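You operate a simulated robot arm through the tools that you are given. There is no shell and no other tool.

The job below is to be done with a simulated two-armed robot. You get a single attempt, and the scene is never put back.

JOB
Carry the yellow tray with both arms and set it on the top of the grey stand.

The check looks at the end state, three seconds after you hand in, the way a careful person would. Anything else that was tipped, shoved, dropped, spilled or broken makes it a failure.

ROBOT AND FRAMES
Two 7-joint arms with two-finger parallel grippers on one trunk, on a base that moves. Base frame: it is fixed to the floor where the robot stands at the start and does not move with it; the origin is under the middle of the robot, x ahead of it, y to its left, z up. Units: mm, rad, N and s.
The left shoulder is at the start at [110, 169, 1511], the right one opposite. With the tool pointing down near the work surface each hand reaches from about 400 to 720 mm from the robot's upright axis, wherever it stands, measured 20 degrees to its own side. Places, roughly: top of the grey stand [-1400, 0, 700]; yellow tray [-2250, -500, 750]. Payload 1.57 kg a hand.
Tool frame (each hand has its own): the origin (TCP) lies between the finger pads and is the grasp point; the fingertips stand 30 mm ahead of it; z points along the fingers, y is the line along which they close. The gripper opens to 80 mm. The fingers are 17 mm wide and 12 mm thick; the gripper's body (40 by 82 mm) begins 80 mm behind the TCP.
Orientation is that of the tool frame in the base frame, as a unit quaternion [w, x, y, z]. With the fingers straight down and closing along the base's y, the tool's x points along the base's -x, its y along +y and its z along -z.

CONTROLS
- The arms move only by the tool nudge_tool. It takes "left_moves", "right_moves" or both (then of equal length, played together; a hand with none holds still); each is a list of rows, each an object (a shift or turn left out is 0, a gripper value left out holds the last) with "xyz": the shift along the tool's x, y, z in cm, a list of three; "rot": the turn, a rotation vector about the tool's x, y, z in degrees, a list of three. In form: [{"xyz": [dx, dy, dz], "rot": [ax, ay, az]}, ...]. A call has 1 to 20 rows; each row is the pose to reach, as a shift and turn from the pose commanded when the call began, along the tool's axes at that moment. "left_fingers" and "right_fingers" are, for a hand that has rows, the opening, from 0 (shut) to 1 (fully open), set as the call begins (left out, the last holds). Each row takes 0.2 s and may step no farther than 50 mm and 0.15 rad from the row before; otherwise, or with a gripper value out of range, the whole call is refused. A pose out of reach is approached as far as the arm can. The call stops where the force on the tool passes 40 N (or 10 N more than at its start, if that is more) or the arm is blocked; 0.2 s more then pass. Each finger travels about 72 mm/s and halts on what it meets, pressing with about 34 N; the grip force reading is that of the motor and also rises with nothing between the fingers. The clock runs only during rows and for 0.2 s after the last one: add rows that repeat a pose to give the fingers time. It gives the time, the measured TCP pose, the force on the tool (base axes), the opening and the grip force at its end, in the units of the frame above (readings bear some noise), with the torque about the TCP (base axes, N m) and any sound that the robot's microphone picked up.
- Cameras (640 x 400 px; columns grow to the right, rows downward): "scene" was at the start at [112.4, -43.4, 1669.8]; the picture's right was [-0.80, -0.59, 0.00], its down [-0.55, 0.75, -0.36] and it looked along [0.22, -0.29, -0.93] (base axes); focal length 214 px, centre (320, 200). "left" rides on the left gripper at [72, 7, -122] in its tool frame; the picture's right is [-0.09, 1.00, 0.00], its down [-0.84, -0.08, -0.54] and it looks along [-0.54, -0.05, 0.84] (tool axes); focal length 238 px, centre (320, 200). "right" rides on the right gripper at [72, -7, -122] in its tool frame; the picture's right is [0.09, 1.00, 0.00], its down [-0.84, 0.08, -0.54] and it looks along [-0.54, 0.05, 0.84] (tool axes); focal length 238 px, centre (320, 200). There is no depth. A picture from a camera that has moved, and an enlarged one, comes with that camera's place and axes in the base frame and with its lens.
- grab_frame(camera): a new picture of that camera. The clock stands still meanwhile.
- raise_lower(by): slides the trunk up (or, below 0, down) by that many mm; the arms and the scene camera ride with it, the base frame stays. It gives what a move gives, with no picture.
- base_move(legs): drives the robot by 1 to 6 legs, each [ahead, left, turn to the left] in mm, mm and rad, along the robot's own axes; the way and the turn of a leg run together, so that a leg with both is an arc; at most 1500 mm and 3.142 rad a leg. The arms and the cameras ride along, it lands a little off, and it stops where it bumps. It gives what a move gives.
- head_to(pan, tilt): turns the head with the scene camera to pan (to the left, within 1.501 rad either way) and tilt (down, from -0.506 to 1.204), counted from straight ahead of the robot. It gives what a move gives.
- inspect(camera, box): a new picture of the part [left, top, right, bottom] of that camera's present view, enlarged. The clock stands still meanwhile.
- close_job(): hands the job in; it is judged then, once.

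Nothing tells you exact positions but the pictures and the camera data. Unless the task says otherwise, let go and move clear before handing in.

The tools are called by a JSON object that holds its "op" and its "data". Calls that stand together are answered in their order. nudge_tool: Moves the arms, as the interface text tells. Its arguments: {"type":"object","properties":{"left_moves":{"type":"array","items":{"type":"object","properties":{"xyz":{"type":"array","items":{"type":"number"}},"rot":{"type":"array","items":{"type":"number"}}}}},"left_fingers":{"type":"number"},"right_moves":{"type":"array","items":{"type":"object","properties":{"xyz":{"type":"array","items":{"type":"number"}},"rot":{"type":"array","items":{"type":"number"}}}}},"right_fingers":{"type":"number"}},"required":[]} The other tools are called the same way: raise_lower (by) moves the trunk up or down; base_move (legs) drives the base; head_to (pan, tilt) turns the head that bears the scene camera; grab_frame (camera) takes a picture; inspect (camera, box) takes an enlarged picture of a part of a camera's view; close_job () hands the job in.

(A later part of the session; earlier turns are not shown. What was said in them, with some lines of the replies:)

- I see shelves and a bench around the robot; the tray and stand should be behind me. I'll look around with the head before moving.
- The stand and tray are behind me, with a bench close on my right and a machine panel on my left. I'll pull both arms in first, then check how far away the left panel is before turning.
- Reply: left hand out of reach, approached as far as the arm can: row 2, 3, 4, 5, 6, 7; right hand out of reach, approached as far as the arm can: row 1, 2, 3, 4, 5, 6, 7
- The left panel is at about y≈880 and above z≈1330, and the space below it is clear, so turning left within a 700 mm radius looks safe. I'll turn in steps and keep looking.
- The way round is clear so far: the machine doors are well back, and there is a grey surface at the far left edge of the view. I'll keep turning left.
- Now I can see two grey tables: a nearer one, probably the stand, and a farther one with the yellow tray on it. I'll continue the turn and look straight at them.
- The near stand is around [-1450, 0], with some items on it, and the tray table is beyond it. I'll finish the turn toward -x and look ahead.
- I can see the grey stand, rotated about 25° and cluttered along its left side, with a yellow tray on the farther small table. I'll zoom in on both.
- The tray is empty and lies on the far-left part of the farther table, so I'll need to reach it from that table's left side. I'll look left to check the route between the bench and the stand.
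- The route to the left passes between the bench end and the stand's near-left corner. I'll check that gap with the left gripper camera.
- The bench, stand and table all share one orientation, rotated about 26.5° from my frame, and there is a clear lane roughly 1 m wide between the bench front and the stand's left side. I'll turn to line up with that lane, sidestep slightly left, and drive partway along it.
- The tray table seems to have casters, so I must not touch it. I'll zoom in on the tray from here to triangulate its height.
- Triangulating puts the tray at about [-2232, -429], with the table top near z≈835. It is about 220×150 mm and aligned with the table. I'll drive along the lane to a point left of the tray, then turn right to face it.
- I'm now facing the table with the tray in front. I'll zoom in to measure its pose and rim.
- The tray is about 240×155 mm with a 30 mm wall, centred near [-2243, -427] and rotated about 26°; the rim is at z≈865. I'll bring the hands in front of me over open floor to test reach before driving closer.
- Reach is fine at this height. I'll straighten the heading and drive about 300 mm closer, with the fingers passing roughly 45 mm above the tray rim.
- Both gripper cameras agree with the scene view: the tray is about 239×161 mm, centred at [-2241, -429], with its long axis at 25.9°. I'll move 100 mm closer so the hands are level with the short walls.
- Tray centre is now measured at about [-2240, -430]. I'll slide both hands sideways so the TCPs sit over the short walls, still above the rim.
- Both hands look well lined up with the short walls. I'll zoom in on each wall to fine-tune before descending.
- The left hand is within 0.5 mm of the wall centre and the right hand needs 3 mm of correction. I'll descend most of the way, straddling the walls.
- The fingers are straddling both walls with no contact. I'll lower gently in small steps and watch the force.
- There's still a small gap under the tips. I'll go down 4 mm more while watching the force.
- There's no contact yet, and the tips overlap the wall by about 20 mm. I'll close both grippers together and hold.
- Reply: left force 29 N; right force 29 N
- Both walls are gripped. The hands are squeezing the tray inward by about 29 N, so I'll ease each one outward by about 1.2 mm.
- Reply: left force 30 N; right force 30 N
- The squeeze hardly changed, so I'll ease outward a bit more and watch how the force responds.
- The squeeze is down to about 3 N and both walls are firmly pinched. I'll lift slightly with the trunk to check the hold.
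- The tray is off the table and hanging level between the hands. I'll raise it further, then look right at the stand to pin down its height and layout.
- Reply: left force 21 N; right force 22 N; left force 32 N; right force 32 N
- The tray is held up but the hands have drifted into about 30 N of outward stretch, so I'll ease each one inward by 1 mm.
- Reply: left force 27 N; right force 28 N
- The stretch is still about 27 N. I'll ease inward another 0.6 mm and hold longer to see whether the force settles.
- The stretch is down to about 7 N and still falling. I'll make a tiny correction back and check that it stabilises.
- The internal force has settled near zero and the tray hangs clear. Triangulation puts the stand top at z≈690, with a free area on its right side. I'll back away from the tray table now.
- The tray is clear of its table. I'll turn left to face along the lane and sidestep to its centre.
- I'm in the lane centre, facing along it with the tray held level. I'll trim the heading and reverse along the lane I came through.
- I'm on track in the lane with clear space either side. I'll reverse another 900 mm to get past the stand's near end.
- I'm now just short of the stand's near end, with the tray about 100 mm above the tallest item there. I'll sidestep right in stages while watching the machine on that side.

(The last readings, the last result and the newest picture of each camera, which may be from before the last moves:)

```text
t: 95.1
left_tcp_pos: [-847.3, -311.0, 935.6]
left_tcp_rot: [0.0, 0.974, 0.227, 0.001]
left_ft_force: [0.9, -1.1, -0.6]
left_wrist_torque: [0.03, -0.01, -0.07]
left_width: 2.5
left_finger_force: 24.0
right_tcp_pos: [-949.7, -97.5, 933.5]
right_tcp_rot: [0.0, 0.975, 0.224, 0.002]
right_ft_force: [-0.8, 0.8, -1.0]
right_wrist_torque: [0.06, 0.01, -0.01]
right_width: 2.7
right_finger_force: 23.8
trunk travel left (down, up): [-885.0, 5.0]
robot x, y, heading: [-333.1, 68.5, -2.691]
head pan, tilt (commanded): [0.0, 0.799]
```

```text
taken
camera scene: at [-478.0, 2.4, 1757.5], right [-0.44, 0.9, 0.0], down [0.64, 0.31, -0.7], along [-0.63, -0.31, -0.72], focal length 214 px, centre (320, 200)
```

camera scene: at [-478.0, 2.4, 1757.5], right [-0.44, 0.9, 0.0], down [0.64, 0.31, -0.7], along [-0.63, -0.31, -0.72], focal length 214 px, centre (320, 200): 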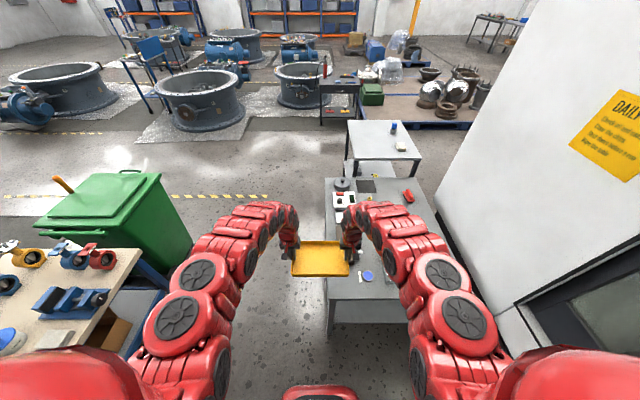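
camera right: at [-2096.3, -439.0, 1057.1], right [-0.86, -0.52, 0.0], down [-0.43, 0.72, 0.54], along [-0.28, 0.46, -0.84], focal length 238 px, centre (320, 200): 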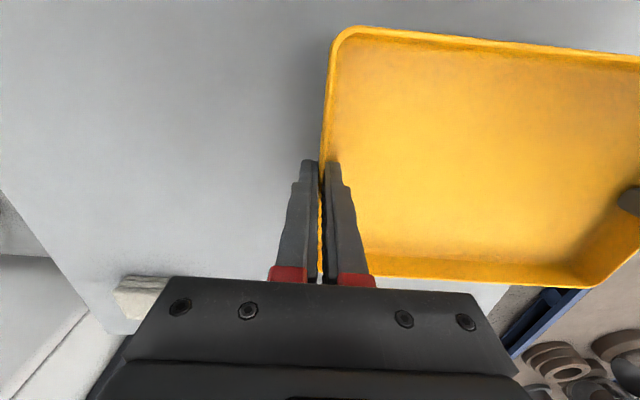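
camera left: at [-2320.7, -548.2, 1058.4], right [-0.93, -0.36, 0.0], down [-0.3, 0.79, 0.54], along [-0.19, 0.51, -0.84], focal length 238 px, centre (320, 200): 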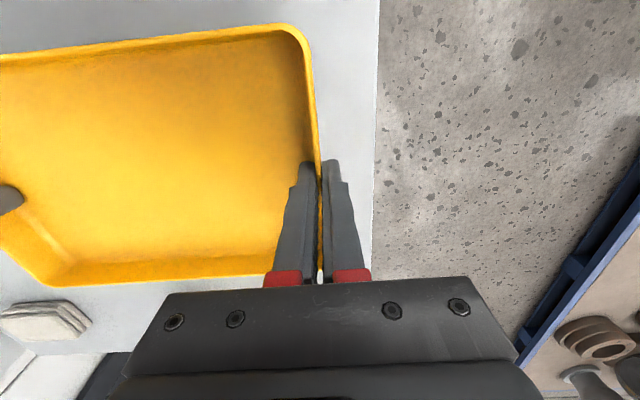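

The machine front is at v≈1118 in the stand-aligned frame, so there's enough room on my right. I'll sidestep another 400 mm and look at the free area of the stand.

{"op": "base_move", "data": {"legs": [[0, -400, 0]]}}

{"op": "grab_frame", "data": {"camera": "scene"}}

{"op": "grab_frame", "data": {"camera": "left"}}

{"op": "grab_frame", "data": {"camera": "right"}}

```text
t: 97.6
left_tcp_pos: [-1021.3, 47.0, 934.4]
left_tcp_rot: [-0.001, 0.974, 0.225, 0.001]
left_ft_force: [-0.8, -0.9, -0.6]
left_wrist_torque: [0.02, -0.02, -0.07]
left_width: 2.3
left_finger_force: 23.8
right_tcp_pos: [-1122.9, 262.0, 935.3]
right_tcp_rot: [-0.001, 0.975, 0.222, 0.001]
right_ft_force: [-0.2, 1.2, -0.9]
right_wrist_torque: [0.03, 0.03, 0.0]
right_width: 2.2
right_finger_force: 23.4
trunk travel left (down, up): [-885.0, 5.0]
robot x, y, heading: [-507.3, 424.7, -2.694]
head pan, tilt (commanded): [0.0, 0.799]
```

```text
taken
camera scene: at [-651.0, 358.6, 1757.5], right [-0.43, 0.9, 0.0], down [0.65, 0.31, -0.7], along [-0.63, -0.3, -0.72], focal length 214 px, centre (320, 200)
```

scene: 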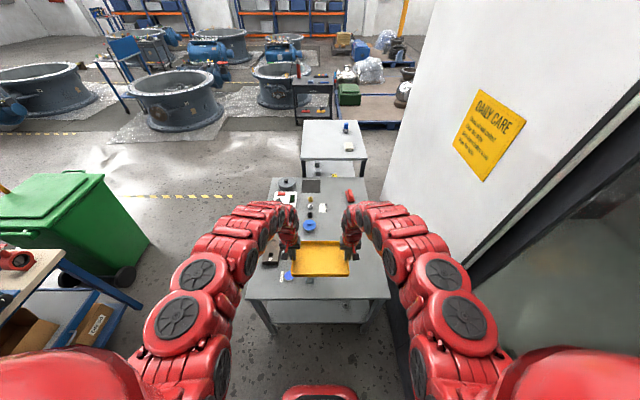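

```text
taken
camera left: at [-954.1, 72.5, 1058.1], right [0.35, -0.94, 0.0], down [-0.79, -0.3, 0.54], along [-0.51, -0.19, -0.84], focal length 238 px, centre (320, 200)
```

left: 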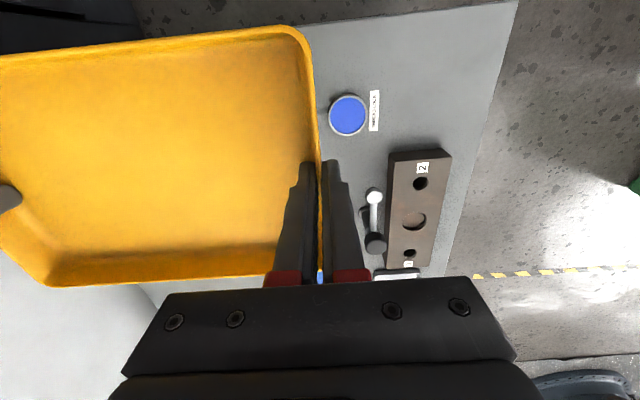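

```text
taken
camera right: at [-1062.3, 298.4, 1057.2], right [0.51, -0.86, 0.0], down [-0.72, -0.43, 0.54], along [-0.46, -0.28, -0.84], focal length 238 px, centre (320, 200)
```

right: 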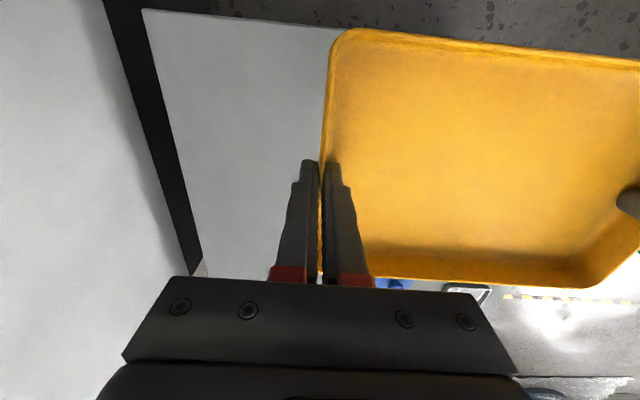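

The free zone right of the foil block is clear: the tray is currently over u≈894, v≈612 and needs to go to about u≈985, v≈790. I'll turn right by 0.25 rad so the tray swings over the free area.

{"op": "base_move", "data": {"legs": [[0, 0, -0.252]]}}

{"op": "grab_frame", "data": {"camera": "scene"}}

{"op": "inspect", "data": {"camera": "scene", "box": [220, 170, 412, 290]}}

{"op": "grab_frame", "data": {"camera": "left"}}

{"op": "grab_frame", "data": {"camera": "right"}}

```text
t: 98.9
left_tcp_pos: [-1101.0, 190.5, 935.6]
left_tcp_rot: [0.0, 0.995, 0.098, 0.001]
left_ft_force: [0.0, -1.7, -0.5]
left_wrist_torque: [0.02, -0.03, -0.09]
left_width: 2.7
left_finger_force: 23.7
right_tcp_pos: [-1145.4, 423.2, 934.8]
right_tcp_rot: [0.0, 0.995, 0.096, 0.001]
right_ft_force: [0.0, 1.4, -0.6]
right_wrist_torque: [0.07, 0.01, 0.0]
right_width: 2.5
right_finger_force: 24.0
trunk travel left (down, up): [-885.0, 5.0]
robot x, y, heading: [-505.1, 426.8, -2.946]
head pan, tilt (commanded): [0.0, 0.799]
```

```text
taken
camera scene: at [-664.5, 398.1, 1757.5], right [-0.19, 0.98, 0.0], down [0.7, 0.14, -0.7], along [-0.68, -0.13, -0.72], focal length 214 px, centre (320, 200)
```

scene: 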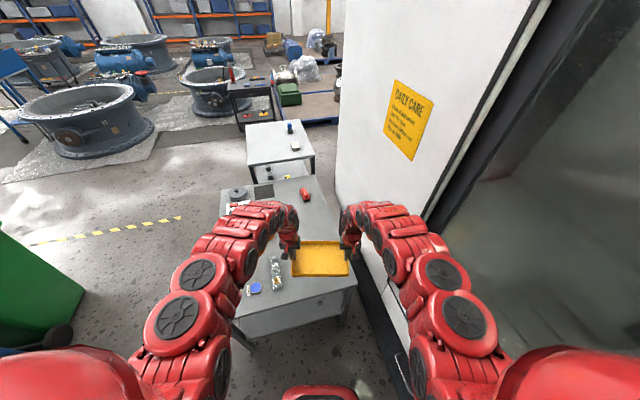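

```text
3.33 times, centred on (316, 230) of scene
camera zoom: at [-664.5, 398.1, 1757.5], right [-0.19, 0.98, 0.0], down [0.7, 0.14, -0.7], along [-0.68, -0.13, -0.72], focal length 715 px, centre (333, 100)
```

zoom: 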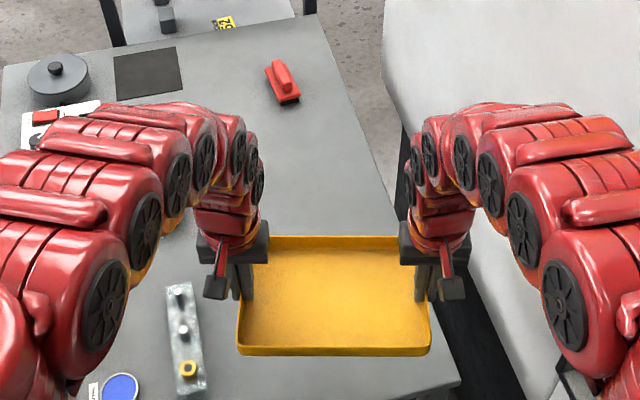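

```text
taken
camera left: at [-1029.2, 197.4, 1058.1], right [0.1, -0.99, 0.0], down [-0.84, -0.09, 0.54], along [-0.54, -0.06, -0.84], focal length 238 px, centre (320, 200)
```

left: 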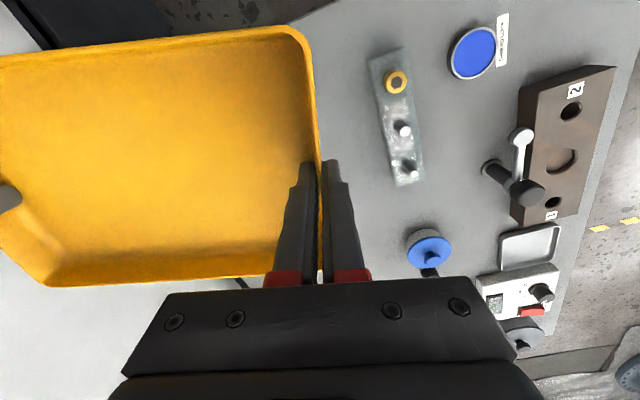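

```text
taken
camera right: at [-1077.2, 443.0, 1057.1], right [0.28, -0.96, 0.0], down [-0.81, -0.24, 0.54], along [-0.52, -0.15, -0.84], focal length 238 px, centre (320, 200)
```

right: 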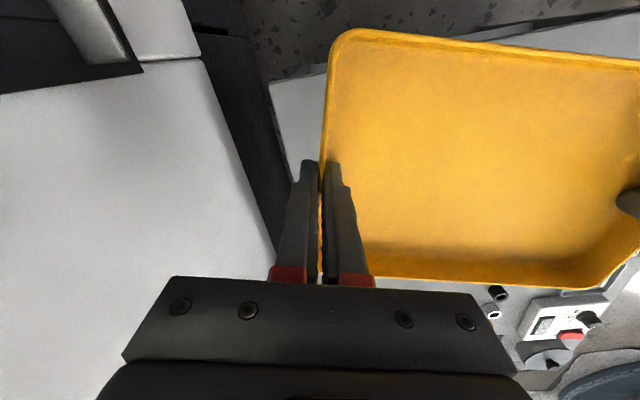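

The foil block's edge is at v≈583 and the stand's right edge at v≈952, so I want the tray centre at about v≈768. I'll move forward 108 mm and left 32 mm.

{"op": "base_move", "data": {"legs": [[108, 32, 0]]}}

{"op": "grab_frame", "data": {"camera": "scene"}}

{"op": "grab_frame", "data": {"camera": "left"}}

{"op": "grab_frame", "data": {"camera": "right"}}

```text
t: 100.1
left_tcp_pos: [-1200.3, 139.3, 935.2]
left_tcp_rot: [0.0, 0.995, 0.097, 0.001]
left_ft_force: [0.3, -1.2, -0.3]
left_wrist_torque: [0.03, -0.01, -0.07]
left_width: 2.4
left_finger_force: 24.1
right_tcp_pos: [-1243.0, 371.5, 935.0]
right_tcp_rot: [0.001, 0.995, 0.097, 0.0]
right_ft_force: [-0.9, 0.5, -1.4]
right_wrist_torque: [0.05, 0.05, -0.01]
right_width: 2.7
right_finger_force: 23.4
trunk travel left (down, up): [-885.0, 5.0]
robot x, y, heading: [-605.9, 379.0, -2.949]
head pan, tilt (commanded): [0.0, 0.799]
```

```text
taken
camera scene: at [-762.2, 347.3, 1757.7], right [-0.19, 0.98, 0.0], down [0.7, 0.14, -0.7], along [-0.68, -0.13, -0.72], focal length 214 px, centre (320, 200)
```

scene: 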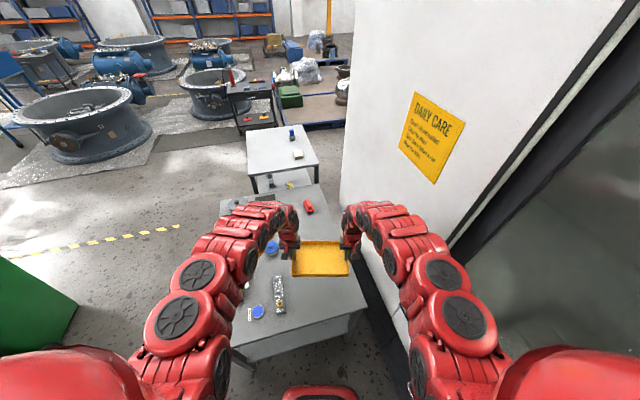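

```text
taken
camera left: at [-1127.9, 146.7, 1058.8], right [0.1, -0.99, 0.0], down [-0.84, -0.09, 0.54], along [-0.54, -0.06, -0.84], focal length 238 px, centre (320, 200)
```

left: 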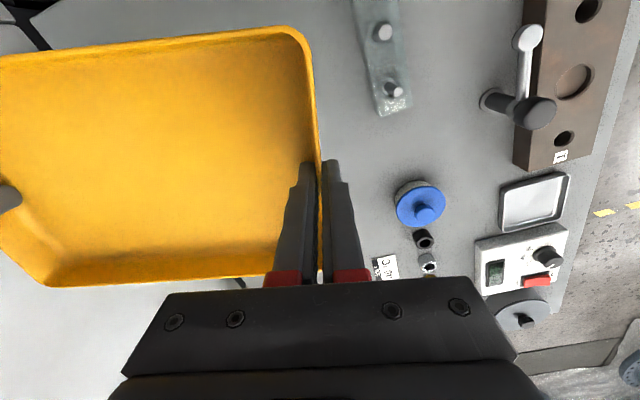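

```text
taken
camera right: at [-1175.5, 392.4, 1057.7], right [0.28, -0.96, 0.0], down [-0.81, -0.23, 0.54], along [-0.52, -0.15, -0.84], focal length 238 px, centre (320, 200)
```

right: 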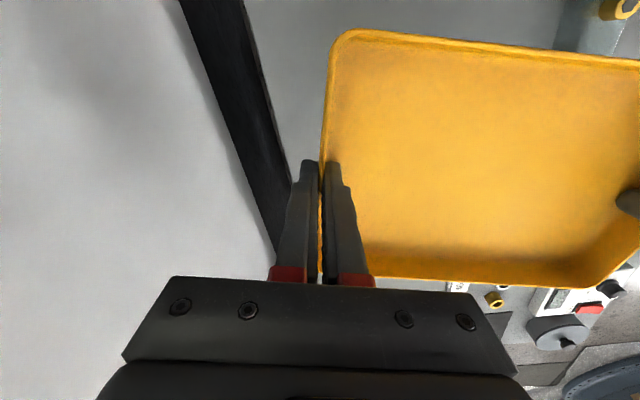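

The tray centre is now over u≈983, v≈768, right where I want it, with about 45 mm to the foil block and 50 mm to the stand edge. I'll lower the trunk by 120 mm and check.

{"op": "raise_lower", "data": {"by": -120}}

{"op": "grab_frame", "data": {"camera": "scene"}}

{"op": "grab_frame", "data": {"camera": "left"}}

{"op": "grab_frame", "data": {"camera": "right"}}

```text
t: 101.6
left_tcp_pos: [-1199.5, 139.0, 815.3]
left_tcp_rot: [0.0, 0.995, 0.098, 0.001]
left_ft_force: [0.9, -1.3, 0.2]
left_wrist_torque: [0.03, 0.0, -0.06]
left_width: 2.5
left_finger_force: 24.0
right_tcp_pos: [-1245.0, 372.6, 814.8]
right_tcp_rot: [0.0, 0.995, 0.096, 0.001]
right_ft_force: [-0.7, 0.8, -1.1]
right_wrist_torque: [0.06, 0.05, 0.0]
right_width: 2.5
right_finger_force: 23.3
trunk travel left (down, up): [-765.0, 125.0]
robot x, y, heading: [-604.0, 378.4, -2.947]
head pan, tilt (commanded): [0.0, 0.799]
```

```text
taken
camera scene: at [-763.0, 346.7, 1637.6], right [-0.19, 0.98, 0.0], down [0.7, 0.14, -0.7], along [-0.68, -0.13, -0.72], focal length 214 px, centre (320, 200)
```

scene: 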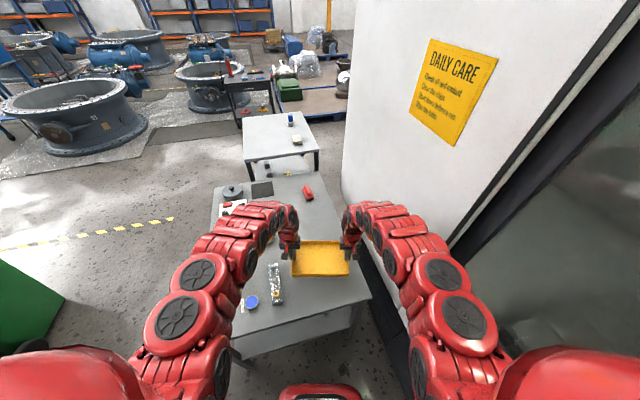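

```text
taken
camera left: at [-1128.4, 146.4, 938.5], right [0.1, -0.99, 0.0], down [-0.84, -0.09, 0.54], along [-0.54, -0.06, -0.84], focal length 238 px, centre (320, 200)
```

left: 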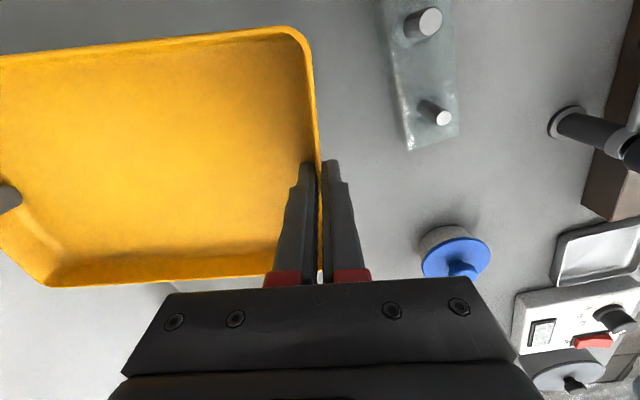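

```text
taken
camera right: at [-1176.0, 392.0, 937.4], right [0.28, -0.96, 0.0], down [-0.81, -0.23, 0.54], along [-0.52, -0.15, -0.84], focal length 238 px, centre (320, 200)
```

right: 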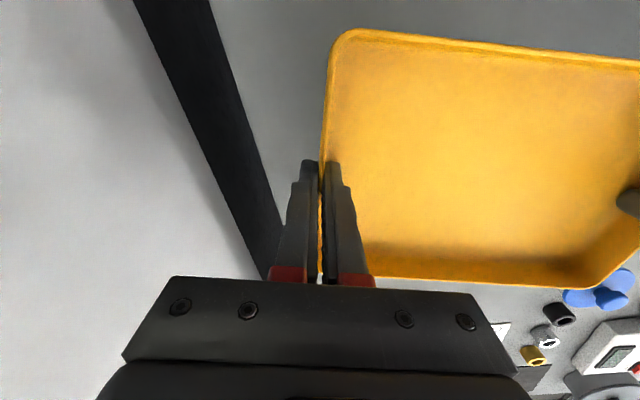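

Everything is lined up and the clearances look good. I'll lower another 55 mm with the trunk, leaving the last 20–30 mm for slow arm steps.

{"op": "raise_lower", "data": {"by": -55}}

{"op": "grab_frame", "data": {"camera": "left"}}

{"op": "inspect", "data": {"camera": "scene", "box": [250, 220, 410, 320]}}

```text
t: 102.5
left_tcp_pos: [-1200.7, 139.0, 759.7]
left_tcp_rot: [0.0, 0.995, 0.097, 0.001]
left_ft_force: [1.3, -1.6, -0.4]
left_wrist_torque: [0.02, 0.04, -0.07]
left_width: 2.6
left_finger_force: 23.6
right_tcp_pos: [-1245.0, 371.0, 760.0]
right_tcp_rot: [0.0, 0.995, 0.097, 0.001]
right_ft_force: [-0.4, 1.6, -0.6]
right_wrist_torque: [0.08, 0.04, 0.03]
right_width: 2.2
right_finger_force: 24.2
trunk travel left (down, up): [-710.0, 180.0]
robot x, y, heading: [-604.8, 373.9, -2.947]
head pan, tilt (commanded): [0.0, 0.799]
```

```text
taken
camera left: at [-1128.5, 146.3, 883.3], right [0.1, -0.99, 0.0], down [-0.84, -0.09, 0.54], along [-0.54, -0.06, -0.84], focal length 238 px, centre (320, 200)
```

left: 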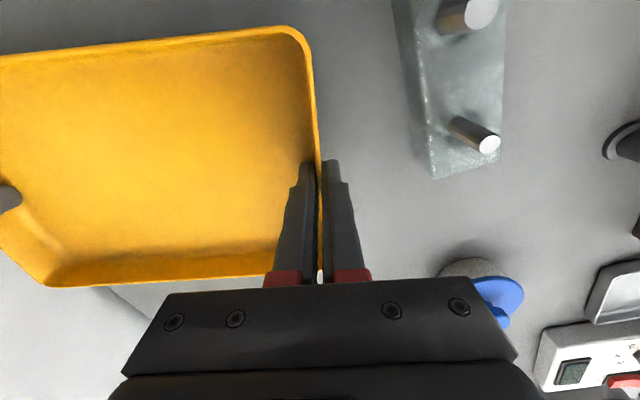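

```text
4.00 times, centred on (330, 270) of scene
camera zoom: at [-763.3, 346.6, 1582.6], right [-0.19, 0.98, 0.0], down [0.7, 0.14, -0.7], along [-0.68, -0.13, -0.72], focal length 858 px, centre (280, -80)
```

zoom: 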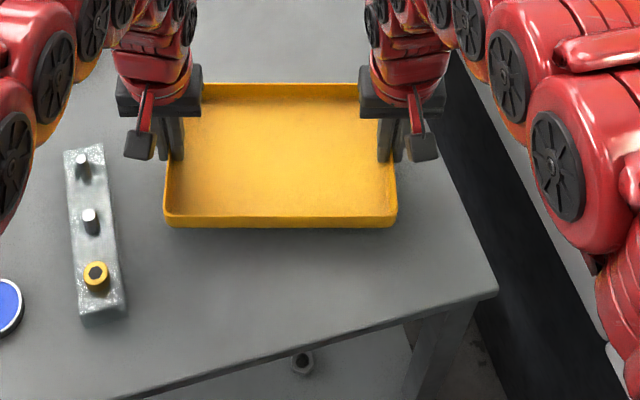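

The tray is about 25–30 mm above the clear spot on the stand. I'll lower with both arms in 2 mm steps while checking the force.

{"op": "nudge_tool", "data": {"left_moves": [{"xyz": [0, 0, 0.2]}, {"xyz": [0, 0, 0.4]}, {"xyz": [0, 0, 0.6]}, {"xyz": [0, 0, 0.8]}, {"xyz": [0, 0, 1.0]}, {"xyz": [0, 0, 1.2]}, {"xyz": [0, 0, 1.4]}, {"xyz": [0, 0, 1.6]}, {"xyz": [0, 0, 1.6]}], "right_moves": [{"xyz": [0, 0, 0.2]}, {"xyz": [0, 0, 0.4]}, {"xyz": [0, 0, 0.6]}, {"xyz": [0, 0, 0.8]}, {"xyz": [0, 0, 1.0]}, {"xyz": [0, 0, 1.2]}, {"xyz": [0, 0, 1.4]}, {"xyz": [0, 0, 1.6]}, {"xyz": [0, 0, 1.6]}]}}

{"op": "inspect", "data": {"camera": "scene", "box": [280, 230, 376, 290]}}

```text
t: 104.5
left_tcp_pos: [-1201.1, 139.2, 743.7]
left_tcp_rot: [0.0, 0.995, 0.098, 0.002]
left_ft_force: [2.5, -8.4, -1.1]
left_wrist_torque: [-0.13, 0.08, -0.09]
left_width: 2.6
left_finger_force: 23.4
right_tcp_pos: [-1245.1, 371.3, 743.2]
right_tcp_rot: [-0.001, 0.995, 0.095, 0.001]
right_ft_force: [-1.9, 8.9, -1.0]
right_wrist_torque: [0.24, -0.06, 0.02]
right_width: 2.5
right_finger_force: 24.0
trunk travel left (down, up): [-710.0, 180.0]
robot x, y, heading: [-604.3, 375.2, -2.948]
head pan, tilt (commanded): [0.0, 0.799]
```

```text
6.67 times, centred on (328, 260) of scene
camera zoom: at [-763.6, 346.5, 1582.5], right [-0.19, 0.98, 0.0], down [0.7, 0.14, -0.7], along [-0.68, -0.13, -0.72], focal length 1430 px, centre (267, -200)
```

zoom: 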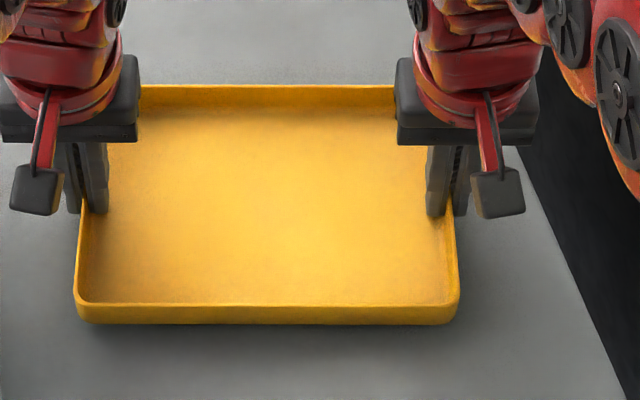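

There's still a small shadow gap under the tray. I'll keep lowering in 1 mm steps.

{"op": "nudge_tool", "data": {"left_moves": [{"xyz": [0, 0, 0.1]}, {"xyz": [0, 0, 0.2]}, {"xyz": [0, 0, 0.3]}, {"xyz": [0, 0, 0.4]}, {"xyz": [0, 0, 0.5]}, {"xyz": [0, 0, 0.6]}, {"xyz": [0, 0, 0.6]}], "right_moves": [{"xyz": [0, 0, 0.1]}, {"xyz": [0, 0, 0.2]}, {"xyz": [0, 0, 0.3]}, {"xyz": [0, 0, 0.4]}, {"xyz": [0, 0, 0.5]}, {"xyz": [0, 0, 0.6]}, {"xyz": [0, 0, 0.6]}]}}

{"op": "inspect", "data": {"camera": "scene", "box": [280, 230, 376, 290]}}

```text
t: 106.1
left_tcp_pos: [-1200.8, 139.2, 737.5]
left_tcp_rot: [0.001, 0.995, 0.098, 0.0]
left_ft_force: [1.5, -8.1, 0.4]
left_wrist_torque: [0.0, -0.08, -0.07]
left_width: 2.2
left_finger_force: 24.5
right_tcp_pos: [-1243.6, 371.6, 737.3]
right_tcp_rot: [0.0, 0.995, 0.095, 0.001]
right_ft_force: [-2.3, 7.6, -1.6]
right_wrist_torque: [0.23, 0.12, 0.01]
right_width: 2.4
right_finger_force: 23.8
trunk travel left (down, up): [-710.0, 180.0]
robot x, y, heading: [-604.8, 376.9, -2.95]
head pan, tilt (commanded): [0.0, 0.799]
```

```text
6.67 times, centred on (328, 260) of scene
camera zoom: at [-763.6, 346.5, 1582.5], right [-0.19, 0.98, 0.0], down [0.7, 0.14, -0.7], along [-0.68, -0.13, -0.72], focal length 1430 px, centre (267, -200)
```

zoom: 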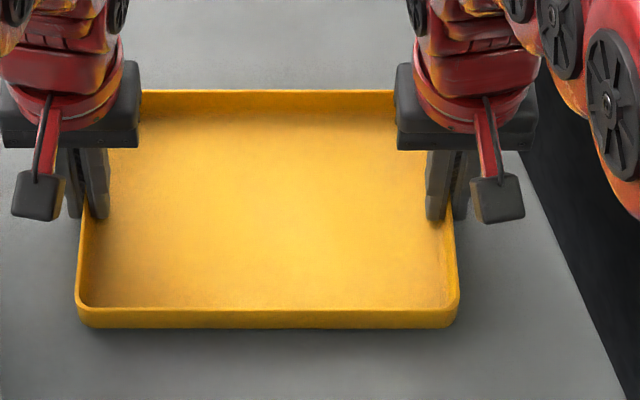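

The gap is getting smaller with no contact force yet. I'll go down a few more millimetres.

{"op": "nudge_tool", "data": {"left_moves": [{"xyz": [0, 0, 0.1]}, {"xyz": [0, 0, 0.2]}, {"xyz": [0, 0, 0.3]}, {"xyz": [0, 0, 0.4]}, {"xyz": [0, 0, 0.4]}], "right_moves": [{"xyz": [0, 0, 0.1]}, {"xyz": [0, 0, 0.2]}, {"xyz": [0, 0, 0.3]}, {"xyz": [0, 0, 0.4]}, {"xyz": [0, 0, 0.4]}]}}

{"op": "inspect", "data": {"camera": "scene", "box": [280, 230, 376, 290]}}

```text
t: 107.3
left_tcp_pos: [-1201.5, 138.4, 736.6]
left_tcp_rot: [0.0, 0.995, 0.097, 0.001]
left_ft_force: [1.3, -5.9, 16.0]
left_wrist_torque: [0.03, -0.43, -0.16]
left_width: 2.5
left_finger_force: 24.4
right_tcp_pos: [-1243.4, 372.4, 734.6]
right_tcp_rot: [0.001, 0.995, 0.096, 0.0]
right_ft_force: [-2.8, 5.0, -1.7]
right_wrist_torque: [0.23, -0.18, -0.13]
right_width: 2.5
right_finger_force: 24.1
trunk travel left (down, up): [-710.0, 180.0]
robot x, y, heading: [-602.5, 375.9, -2.945]
head pan, tilt (commanded): [0.0, 0.799]
```

```text
6.67 times, centred on (328, 260) of scene
camera zoom: at [-762.1, 347.4, 1582.9], right [-0.19, 0.98, 0.0], down [0.7, 0.14, -0.7], along [-0.68, -0.13, -0.72], focal length 1430 px, centre (267, -200)
```

zoom: 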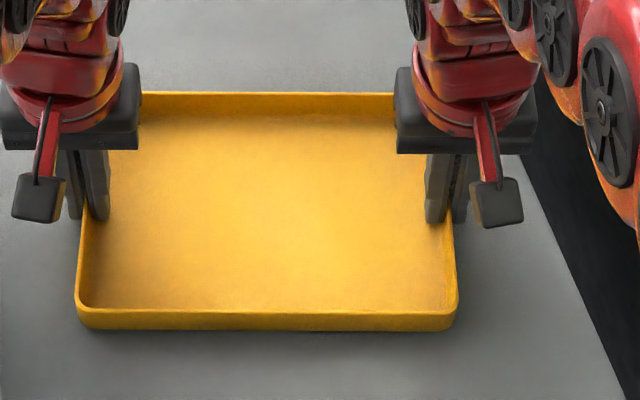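

The left end has touched down with 16 N while the right end is still slightly up. I'll ease the left hand up 0.5 mm and lower the right hand gently.

{"op": "nudge_tool", "data": {"left_moves": [{"xyz": [0, 0, -0.05]}, {"xyz": [0, 0, -0.05]}, {"xyz": [0, 0, -0.05]}, {"xyz": [0, 0, -0.05]}], "right_moves": [{"xyz": [0, 0, 0.05]}, {"xyz": [0, 0, 0.1]}, {"xyz": [0, 0, 0.15]}, {"xyz": [0, 0, 0.15]}]}}

```text
t: 108.3
left_tcp_pos: [-1198.1, 139.6, 734.8]
left_tcp_rot: [0.0, 0.995, 0.097, 0.001]
left_ft_force: [0.7, -4.2, -1.8]
left_wrist_torque: [-0.2, 0.25, -0.01]
left_width: 2.7
left_finger_force: 24.6
right_tcp_pos: [-1242.7, 372.5, 734.9]
right_tcp_rot: [0.001, 0.995, 0.097, -0.001]
right_ft_force: [0.9, 5.9, 20.8]
right_wrist_torque: [0.08, -0.06, 0.11]
right_width: 2.7
right_finger_force: 23.6
trunk travel left (down, up): [-710.0, 180.0]
robot x, y, heading: [-604.2, 375.1, -2.942]
head pan, tilt (commanded): [0.0, 0.799]
```

Now the right end is bearing and the left is light. I'll make a tiny balancing correction.

{"op": "nudge_tool", "data": {"left_moves": [{"xyz": [0, 0, 0.04]}, {"xyz": [0, 0, 0.04]}, {"xyz": [0, 0, 0.04]}], "right_moves": [{"xyz": [0, 0, -0.06]}, {"xyz": [0, 0, -0.06]}, {"xyz": [0, 0, -0.06]}]}}

{"op": "inspect", "data": {"camera": "scene", "box": [280, 230, 376, 290]}}

{"op": "grab_frame", "data": {"camera": "left"}}

{"op": "grab_frame", "data": {"camera": "right"}}

```text
t: 109.1
left_tcp_pos: [-1198.6, 139.6, 735.8]
left_tcp_rot: [-0.001, 0.995, 0.097, 0.001]
left_ft_force: [5.0, -3.7, 7.3]
left_wrist_torque: [-0.01, -0.37, -0.07]
left_width: 2.5
left_finger_force: 23.6
right_tcp_pos: [-1242.7, 370.8, 734.5]
right_tcp_rot: [-0.001, 0.995, 0.096, 0.0]
right_ft_force: [-3.4, 5.8, 10.0]
right_wrist_torque: [0.03, 0.53, 0.02]
right_width: 2.6
right_finger_force: 23.9
trunk travel left (down, up): [-710.0, 180.0]
robot x, y, heading: [-600.6, 373.0, -2.947]
head pan, tilt (commanded): [0.0, 0.799]
```

```text
6.67 times, centred on (328, 260) of scene
camera zoom: at [-760.8, 347.0, 1582.9], right [-0.19, 0.98, 0.0], down [0.7, 0.14, -0.7], along [-0.69, -0.13, -0.72], focal length 1430 px, centre (267, -200)
```

zoom: 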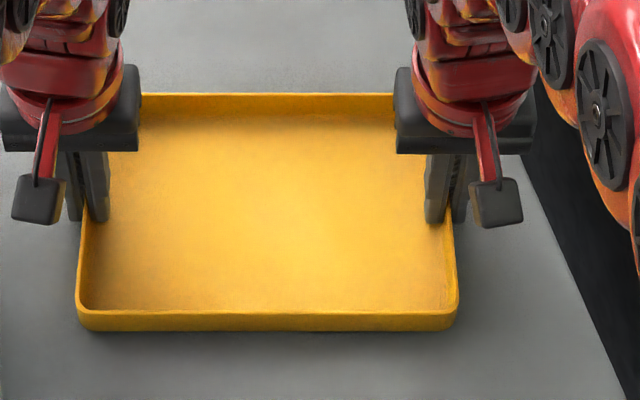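

```text
taken
camera left: at [-1126.9, 146.3, 858.3], right [0.1, -0.99, 0.0], down [-0.84, -0.09, 0.54], along [-0.54, -0.06, -0.84], focal length 238 px, centre (320, 200)
```

left: 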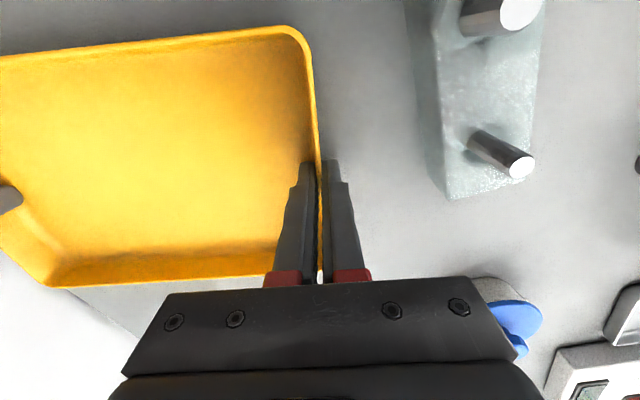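

```text
taken
camera right: at [-1174.8, 391.9, 856.7], right [0.28, -0.96, 0.0], down [-0.81, -0.23, 0.54], along [-0.52, -0.15, -0.84], focal length 238 px, centre (320, 200)
```

right: 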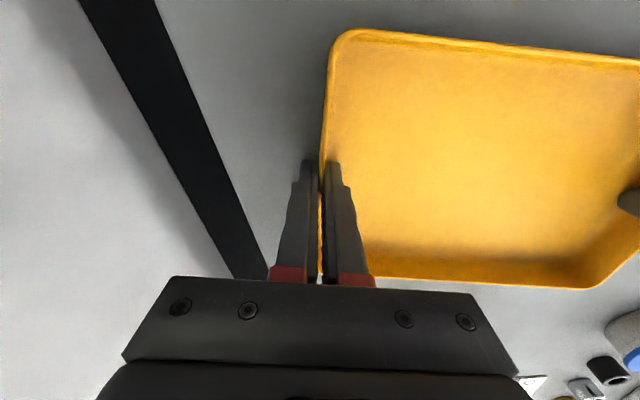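

The tray is resting on the stand at both ends, with about 7 N and 10 N of contact. I'll open both grippers partway while holding still.

{"op": "nudge_tool", "data": {"left_moves": [{"xyz": [0, 0, 0]}, {"xyz": [0, 0, 0]}, {"xyz": [0, 0, 0]}, {"xyz": [0, 0, 0]}], "right_moves": [{"xyz": [0, 0, 0]}, {"xyz": [0, 0, 0]}, {"xyz": [0, 0, 0]}, {"xyz": [0, 0, 0]}], "left_fingers": 0.35, "right_fingers": 0.35}}

{"op": "inspect", "data": {"camera": "left", "box": [240, 120, 400, 220]}}

{"op": "inspect", "data": {"camera": "right", "box": [240, 120, 400, 220]}}

```text
t: 110.1
left_tcp_pos: [-1199.9, 139.7, 735.1]
left_tcp_rot: [0.0, 0.995, 0.098, 0.001]
left_ft_force: [-0.9, 0.5, -0.6]
left_wrist_torque: [0.0, 0.0, 0.0]
left_width: 27.8
left_finger_force: 0.0
right_tcp_pos: [-1244.2, 371.3, 733.2]
right_tcp_rot: [0.001, 0.995, 0.095, 0.0]
right_ft_force: [-1.0, 5.6, 13.2]
right_wrist_torque: [-0.09, 0.0, -0.03]
right_width: 23.6
right_finger_force: 0.1
trunk travel left (down, up): [-710.0, 180.0]
robot x, y, heading: [-605.1, 380.6, -2.944]
head pan, tilt (commanded): [0.0, 0.799]
```

```text
4.00 times, centred on (320, 170) of left
camera zoom: at [-1127.6, 146.6, 858.0], right [0.1, -0.99, 0.0], down [-0.84, -0.09, 0.54], along [-0.54, -0.06, -0.84], focal length 953 px, centre (320, 320)
```

zoom: 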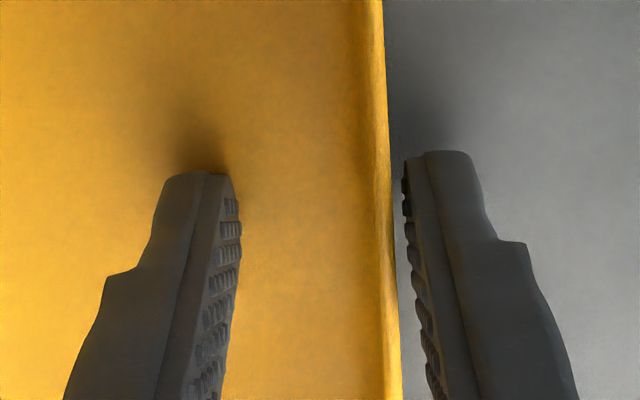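

```text
4.00 times, centred on (320, 170) of right
camera zoom: at [-1175.0, 392.0, 856.4], right [0.28, -0.96, 0.0], down [-0.81, -0.23, 0.54], along [-0.52, -0.15, -0.84], focal length 953 px, centre (320, 320)
```

zoom: 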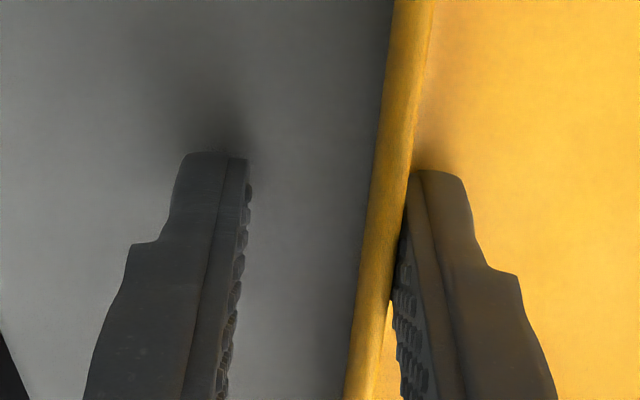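

The tray has shifted about 10 mm left because the right inner fingertip was dragging on its floor, but it's still well placed. I'll lift both hands slightly, recentre them on the walls, and then check.

{"op": "nudge_tool", "data": {"left_moves": [{"xyz": [0, 0, -0.1]}, {"xyz": [0, 0, -0.25]}, {"xyz": [0, 0.4, -0.3]}, {"xyz": [0, 0.9, -0.3]}, {"xyz": [0, 0.9, -0.3]}], "right_moves": [{"xyz": [0, 0, -0.1]}, {"xyz": [0, 0, -0.25]}, {"xyz": [0, 0.4, -0.3]}, {"xyz": [0, 0.9, -0.3]}, {"xyz": [0, 0.9, -0.3]}]}}

{"op": "inspect", "data": {"camera": "left", "box": [240, 120, 400, 220]}}

{"op": "inspect", "data": {"camera": "right", "box": [240, 120, 400, 220]}}

{"op": "inspect", "data": {"camera": "scene", "box": [250, 220, 410, 320]}}

```text
t: 111.3
left_tcp_pos: [-1197.7, 129.9, 737.5]
left_tcp_rot: [0.0, 0.995, 0.098, 0.002]
left_ft_force: [0.3, -0.7, 0.0]
left_wrist_torque: [0.01, -0.03, -0.03]
left_width: 28.0
left_finger_force: 0.0
right_tcp_pos: [-1241.5, 362.8, 735.5]
right_tcp_rot: [0.001, 0.995, 0.096, 0.0]
right_ft_force: [-0.1, 0.0, 0.0]
right_wrist_torque: [-0.03, -0.01, 0.0]
right_width: 27.9
right_finger_force: 0.0
trunk travel left (down, up): [-710.0, 180.0]
robot x, y, heading: [-605.9, 376.6, -2.947]
head pan, tilt (commanded): [0.0, 0.799]
```

```text
4.00 times, centred on (320, 170) of left
camera zoom: at [-1126.3, 138.0, 859.8], right [0.1, -0.99, 0.0], down [-0.84, -0.09, 0.54], along [-0.54, -0.06, -0.84], focal length 953 px, centre (320, 320)
```

zoom: 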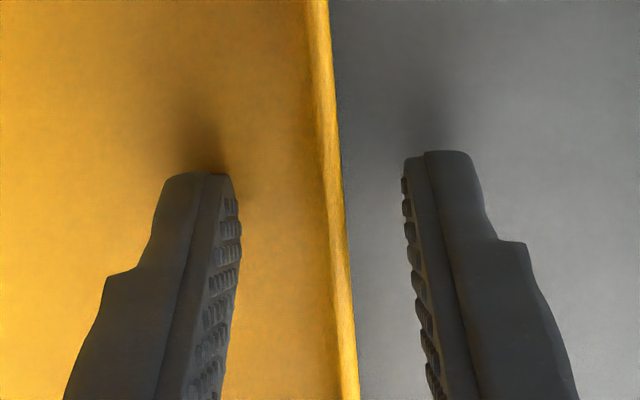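

```text
4.00 times, centred on (320, 170) of right
camera zoom: at [-1173.5, 382.9, 858.4], right [0.28, -0.96, 0.0], down [-0.81, -0.23, 0.54], along [-0.52, -0.15, -0.84], focal length 953 px, centre (320, 320)
```

zoom: 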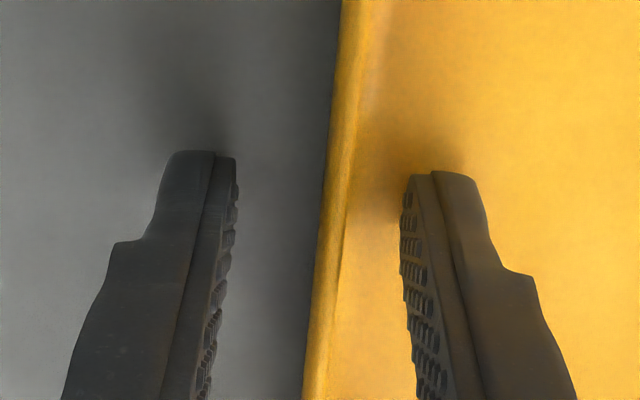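

```text
4.00 times, centred on (330, 270) of scene
camera zoom: at [-763.5, 346.7, 1582.5], right [-0.19, 0.98, 0.0], down [0.7, 0.14, -0.7], along [-0.68, -0.13, -0.72], focal length 858 px, centre (280, -80)
```

zoom: 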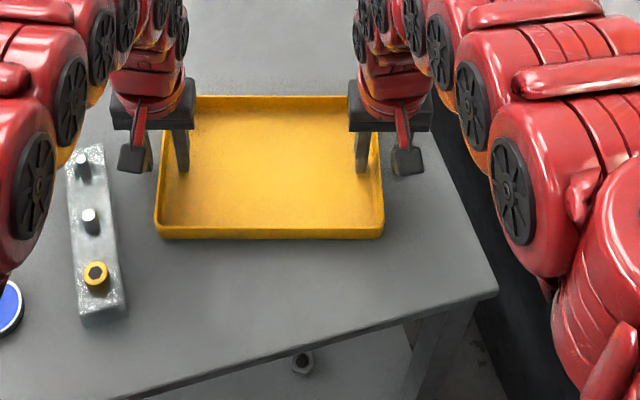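

Both hands are free of the tray, centred over the walls with zero force, and the tray sits flat on the stand. I'll lift both hands straight up.

{"op": "nudge_tool", "data": {"left_moves": [{"xyz": [0, 0, -1]}, {"xyz": [0, 0, -2]}, {"xyz": [0, 0, -3.5]}, {"xyz": [0, 0, -5]}, {"xyz": [0, 0, -5]}], "right_moves": [{"xyz": [0, 0, -1]}, {"xyz": [0, 0, -2]}, {"xyz": [0, 0, -3.5]}, {"xyz": [0, 0, -5]}, {"xyz": [0, 0, -5]}]}}

{"op": "raise_lower", "data": {"by": 120}}

{"op": "grab_frame", "data": {"camera": "scene"}}

{"op": "inspect", "data": {"camera": "scene", "box": [230, 180, 422, 300]}}

```text
t: 112.5
left_tcp_pos: [-1199.9, 129.3, 787.1]
left_tcp_rot: [-0.001, 0.995, 0.098, 0.0]
left_ft_force: [-0.4, 0.5, 0.1]
left_wrist_torque: [0.01, -0.02, 0.01]
left_width: 27.9
left_finger_force: 0.1
right_tcp_pos: [-1242.3, 364.2, 786.1]
right_tcp_rot: [0.0, 0.995, 0.096, 0.001]
right_ft_force: [-0.5, 0.0, -0.6]
right_wrist_torque: [0.0, 0.01, 0.01]
right_width: 28.1
right_finger_force: 0.0
trunk travel left (down, up): [-710.0, 180.0]
robot x, y, heading: [-603.0, 375.6, -2.949]
head pan, tilt (commanded): [0.0, 0.799]
```

```text
t: 114.0
left_tcp_pos: [-1198.8, 130.0, 906.8]
left_tcp_rot: [0.0, 0.995, 0.097, 0.001]
left_ft_force: [0.2, 0.4, 0.1]
left_wrist_torque: [0.0, -0.01, 0.01]
left_width: 27.8
left_finger_force: 0.1
right_tcp_pos: [-1242.9, 364.6, 906.7]
right_tcp_rot: [0.0, 0.995, 0.096, 0.001]
right_ft_force: [0.3, 0.4, -0.2]
right_wrist_torque: [-0.03, 0.01, -0.03]
right_width: 28.0
right_finger_force: 0.1
trunk travel left (down, up): [-830.0, 60.0]
robot x, y, heading: [-603.9, 374.3, -2.947]
head pan, tilt (commanded): [0.0, 0.799]
```

```text
taken
camera scene: at [-763.7, 346.5, 1702.5], right [-0.19, 0.98, 0.0], down [0.7, 0.14, -0.7], along [-0.68, -0.13, -0.72], focal length 214 px, centre (320, 200)
```

scene: 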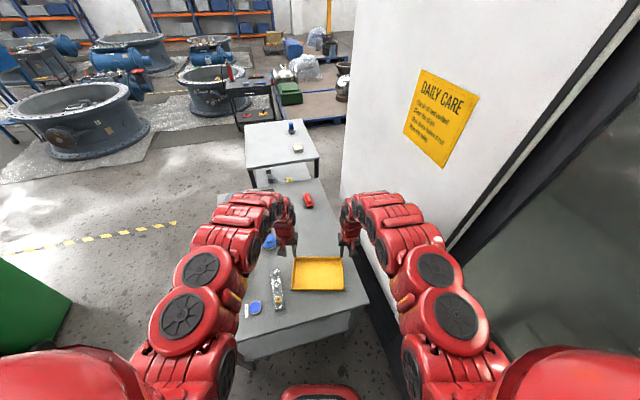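

```text
3.33 times, centred on (326, 240) of scene
camera zoom: at [-763.7, 346.5, 1702.5], right [-0.19, 0.98, 0.0], down [0.7, 0.14, -0.7], along [-0.68, -0.13, -0.72], focal length 715 px, centre (300, 67)
```

zoom: 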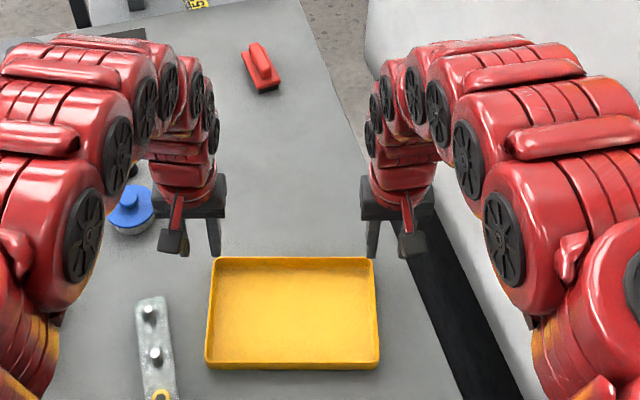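

The tray lies flat and fully on the stand, clear of the other items. I'll back the robot away a little and take a last look.

{"op": "base_move", "data": {"legs": [[-180, 0, 0]]}}

{"op": "grab_frame", "data": {"camera": "scene"}}

{"op": "inspect", "data": {"camera": "scene", "box": [200, 100, 440, 250]}}

{"op": "grab_frame", "data": {"camera": "left"}}

{"op": "grab_frame", "data": {"camera": "right"}}

```text
t: 115.6
left_tcp_pos: [-1022.2, 163.6, 905.5]
left_tcp_rot: [0.0, 0.995, 0.098, 0.002]
left_ft_force: [-0.5, 0.7, 0.0]
left_wrist_torque: [-0.01, -0.01, -0.01]
left_width: 27.9
left_finger_force: 0.2
right_tcp_pos: [-1065.0, 397.8, 906.1]
right_tcp_rot: [0.0, 0.995, 0.095, 0.002]
right_ft_force: [0.3, 0.1, 0.1]
right_wrist_torque: [0.03, 0.02, 0.03]
right_width: 28.0
right_finger_force: 0.0
trunk travel left (down, up): [-830.0, 60.0]
robot x, y, heading: [-429.5, 413.6, -2.949]
head pan, tilt (commanded): [0.0, 0.799]
```

```text
taken
camera scene: at [-587.6, 380.9, 1702.3], right [-0.19, 0.98, 0.0], down [0.7, 0.14, -0.7], along [-0.68, -0.13, -0.72], focal length 214 px, centre (320, 200)
```

scene: 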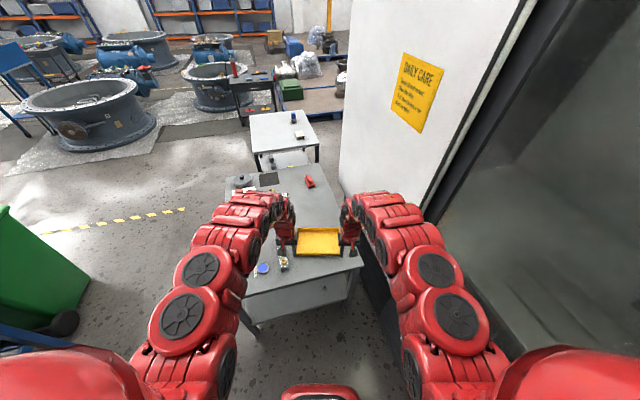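

```text
2.67 times, centred on (320, 175) of scene
camera zoom: at [-587.6, 380.9, 1702.3], right [-0.19, 0.98, 0.0], down [0.7, 0.14, -0.7], along [-0.68, -0.13, -0.72], focal length 572 px, centre (320, 267)
```

zoom: 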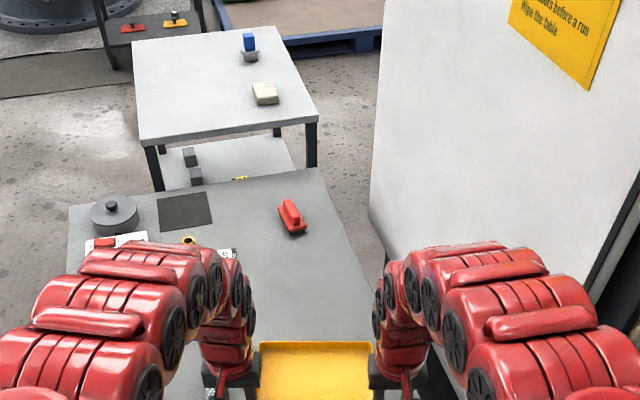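

```text
taken
camera left: at [-950.1, 171.0, 1029.2], right [0.1, -0.99, 0.0], down [-0.84, -0.09, 0.54], along [-0.54, -0.06, -0.84], focal length 238 px, centre (320, 200)
```

left: 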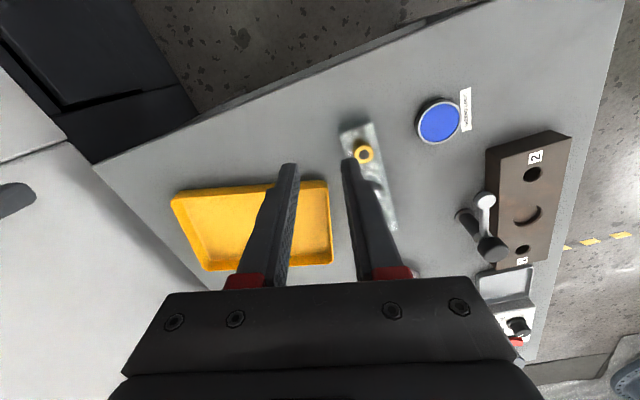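

```text
taken
camera right: at [-997.5, 417.9, 1027.9], right [0.28, -0.96, 0.0], down [-0.81, -0.24, 0.54], along [-0.52, -0.15, -0.84], focal length 238 px, centre (320, 200)
```

right: 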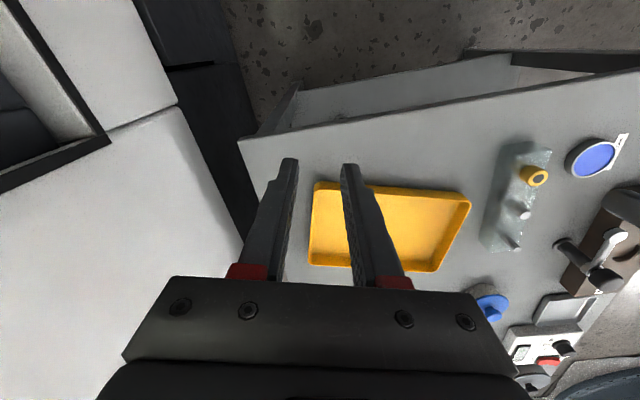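

The tray rests flat and fully on the grey stand. The items around it and on the other table are undisturbed, and both hands are open and clear, so I'm handing in.

{"op": "close_job", "data": {}}

```text
The job is handed in.
```

I carried the yellow tray with both arms and set it on top of the grey stand. It lies flat in the free area on the stand's right side, with all of it inside the edges.

- **Placement:** the tray slid about 10 mm to the left when I opened the grippers, because a fingertip was dragging on its floor. It still ended up clear of the foil-wrapped block and the stand's edge.
- **Other items:** in the last pictures, everything else on the stand and on the table the tray came from looked as it did before.
- **Robot:** I let go, raised both hands above the stand and backed the robot about 180 mm away before handing in.

I have no verdict back from the check, only confirmation that the job was handed in.
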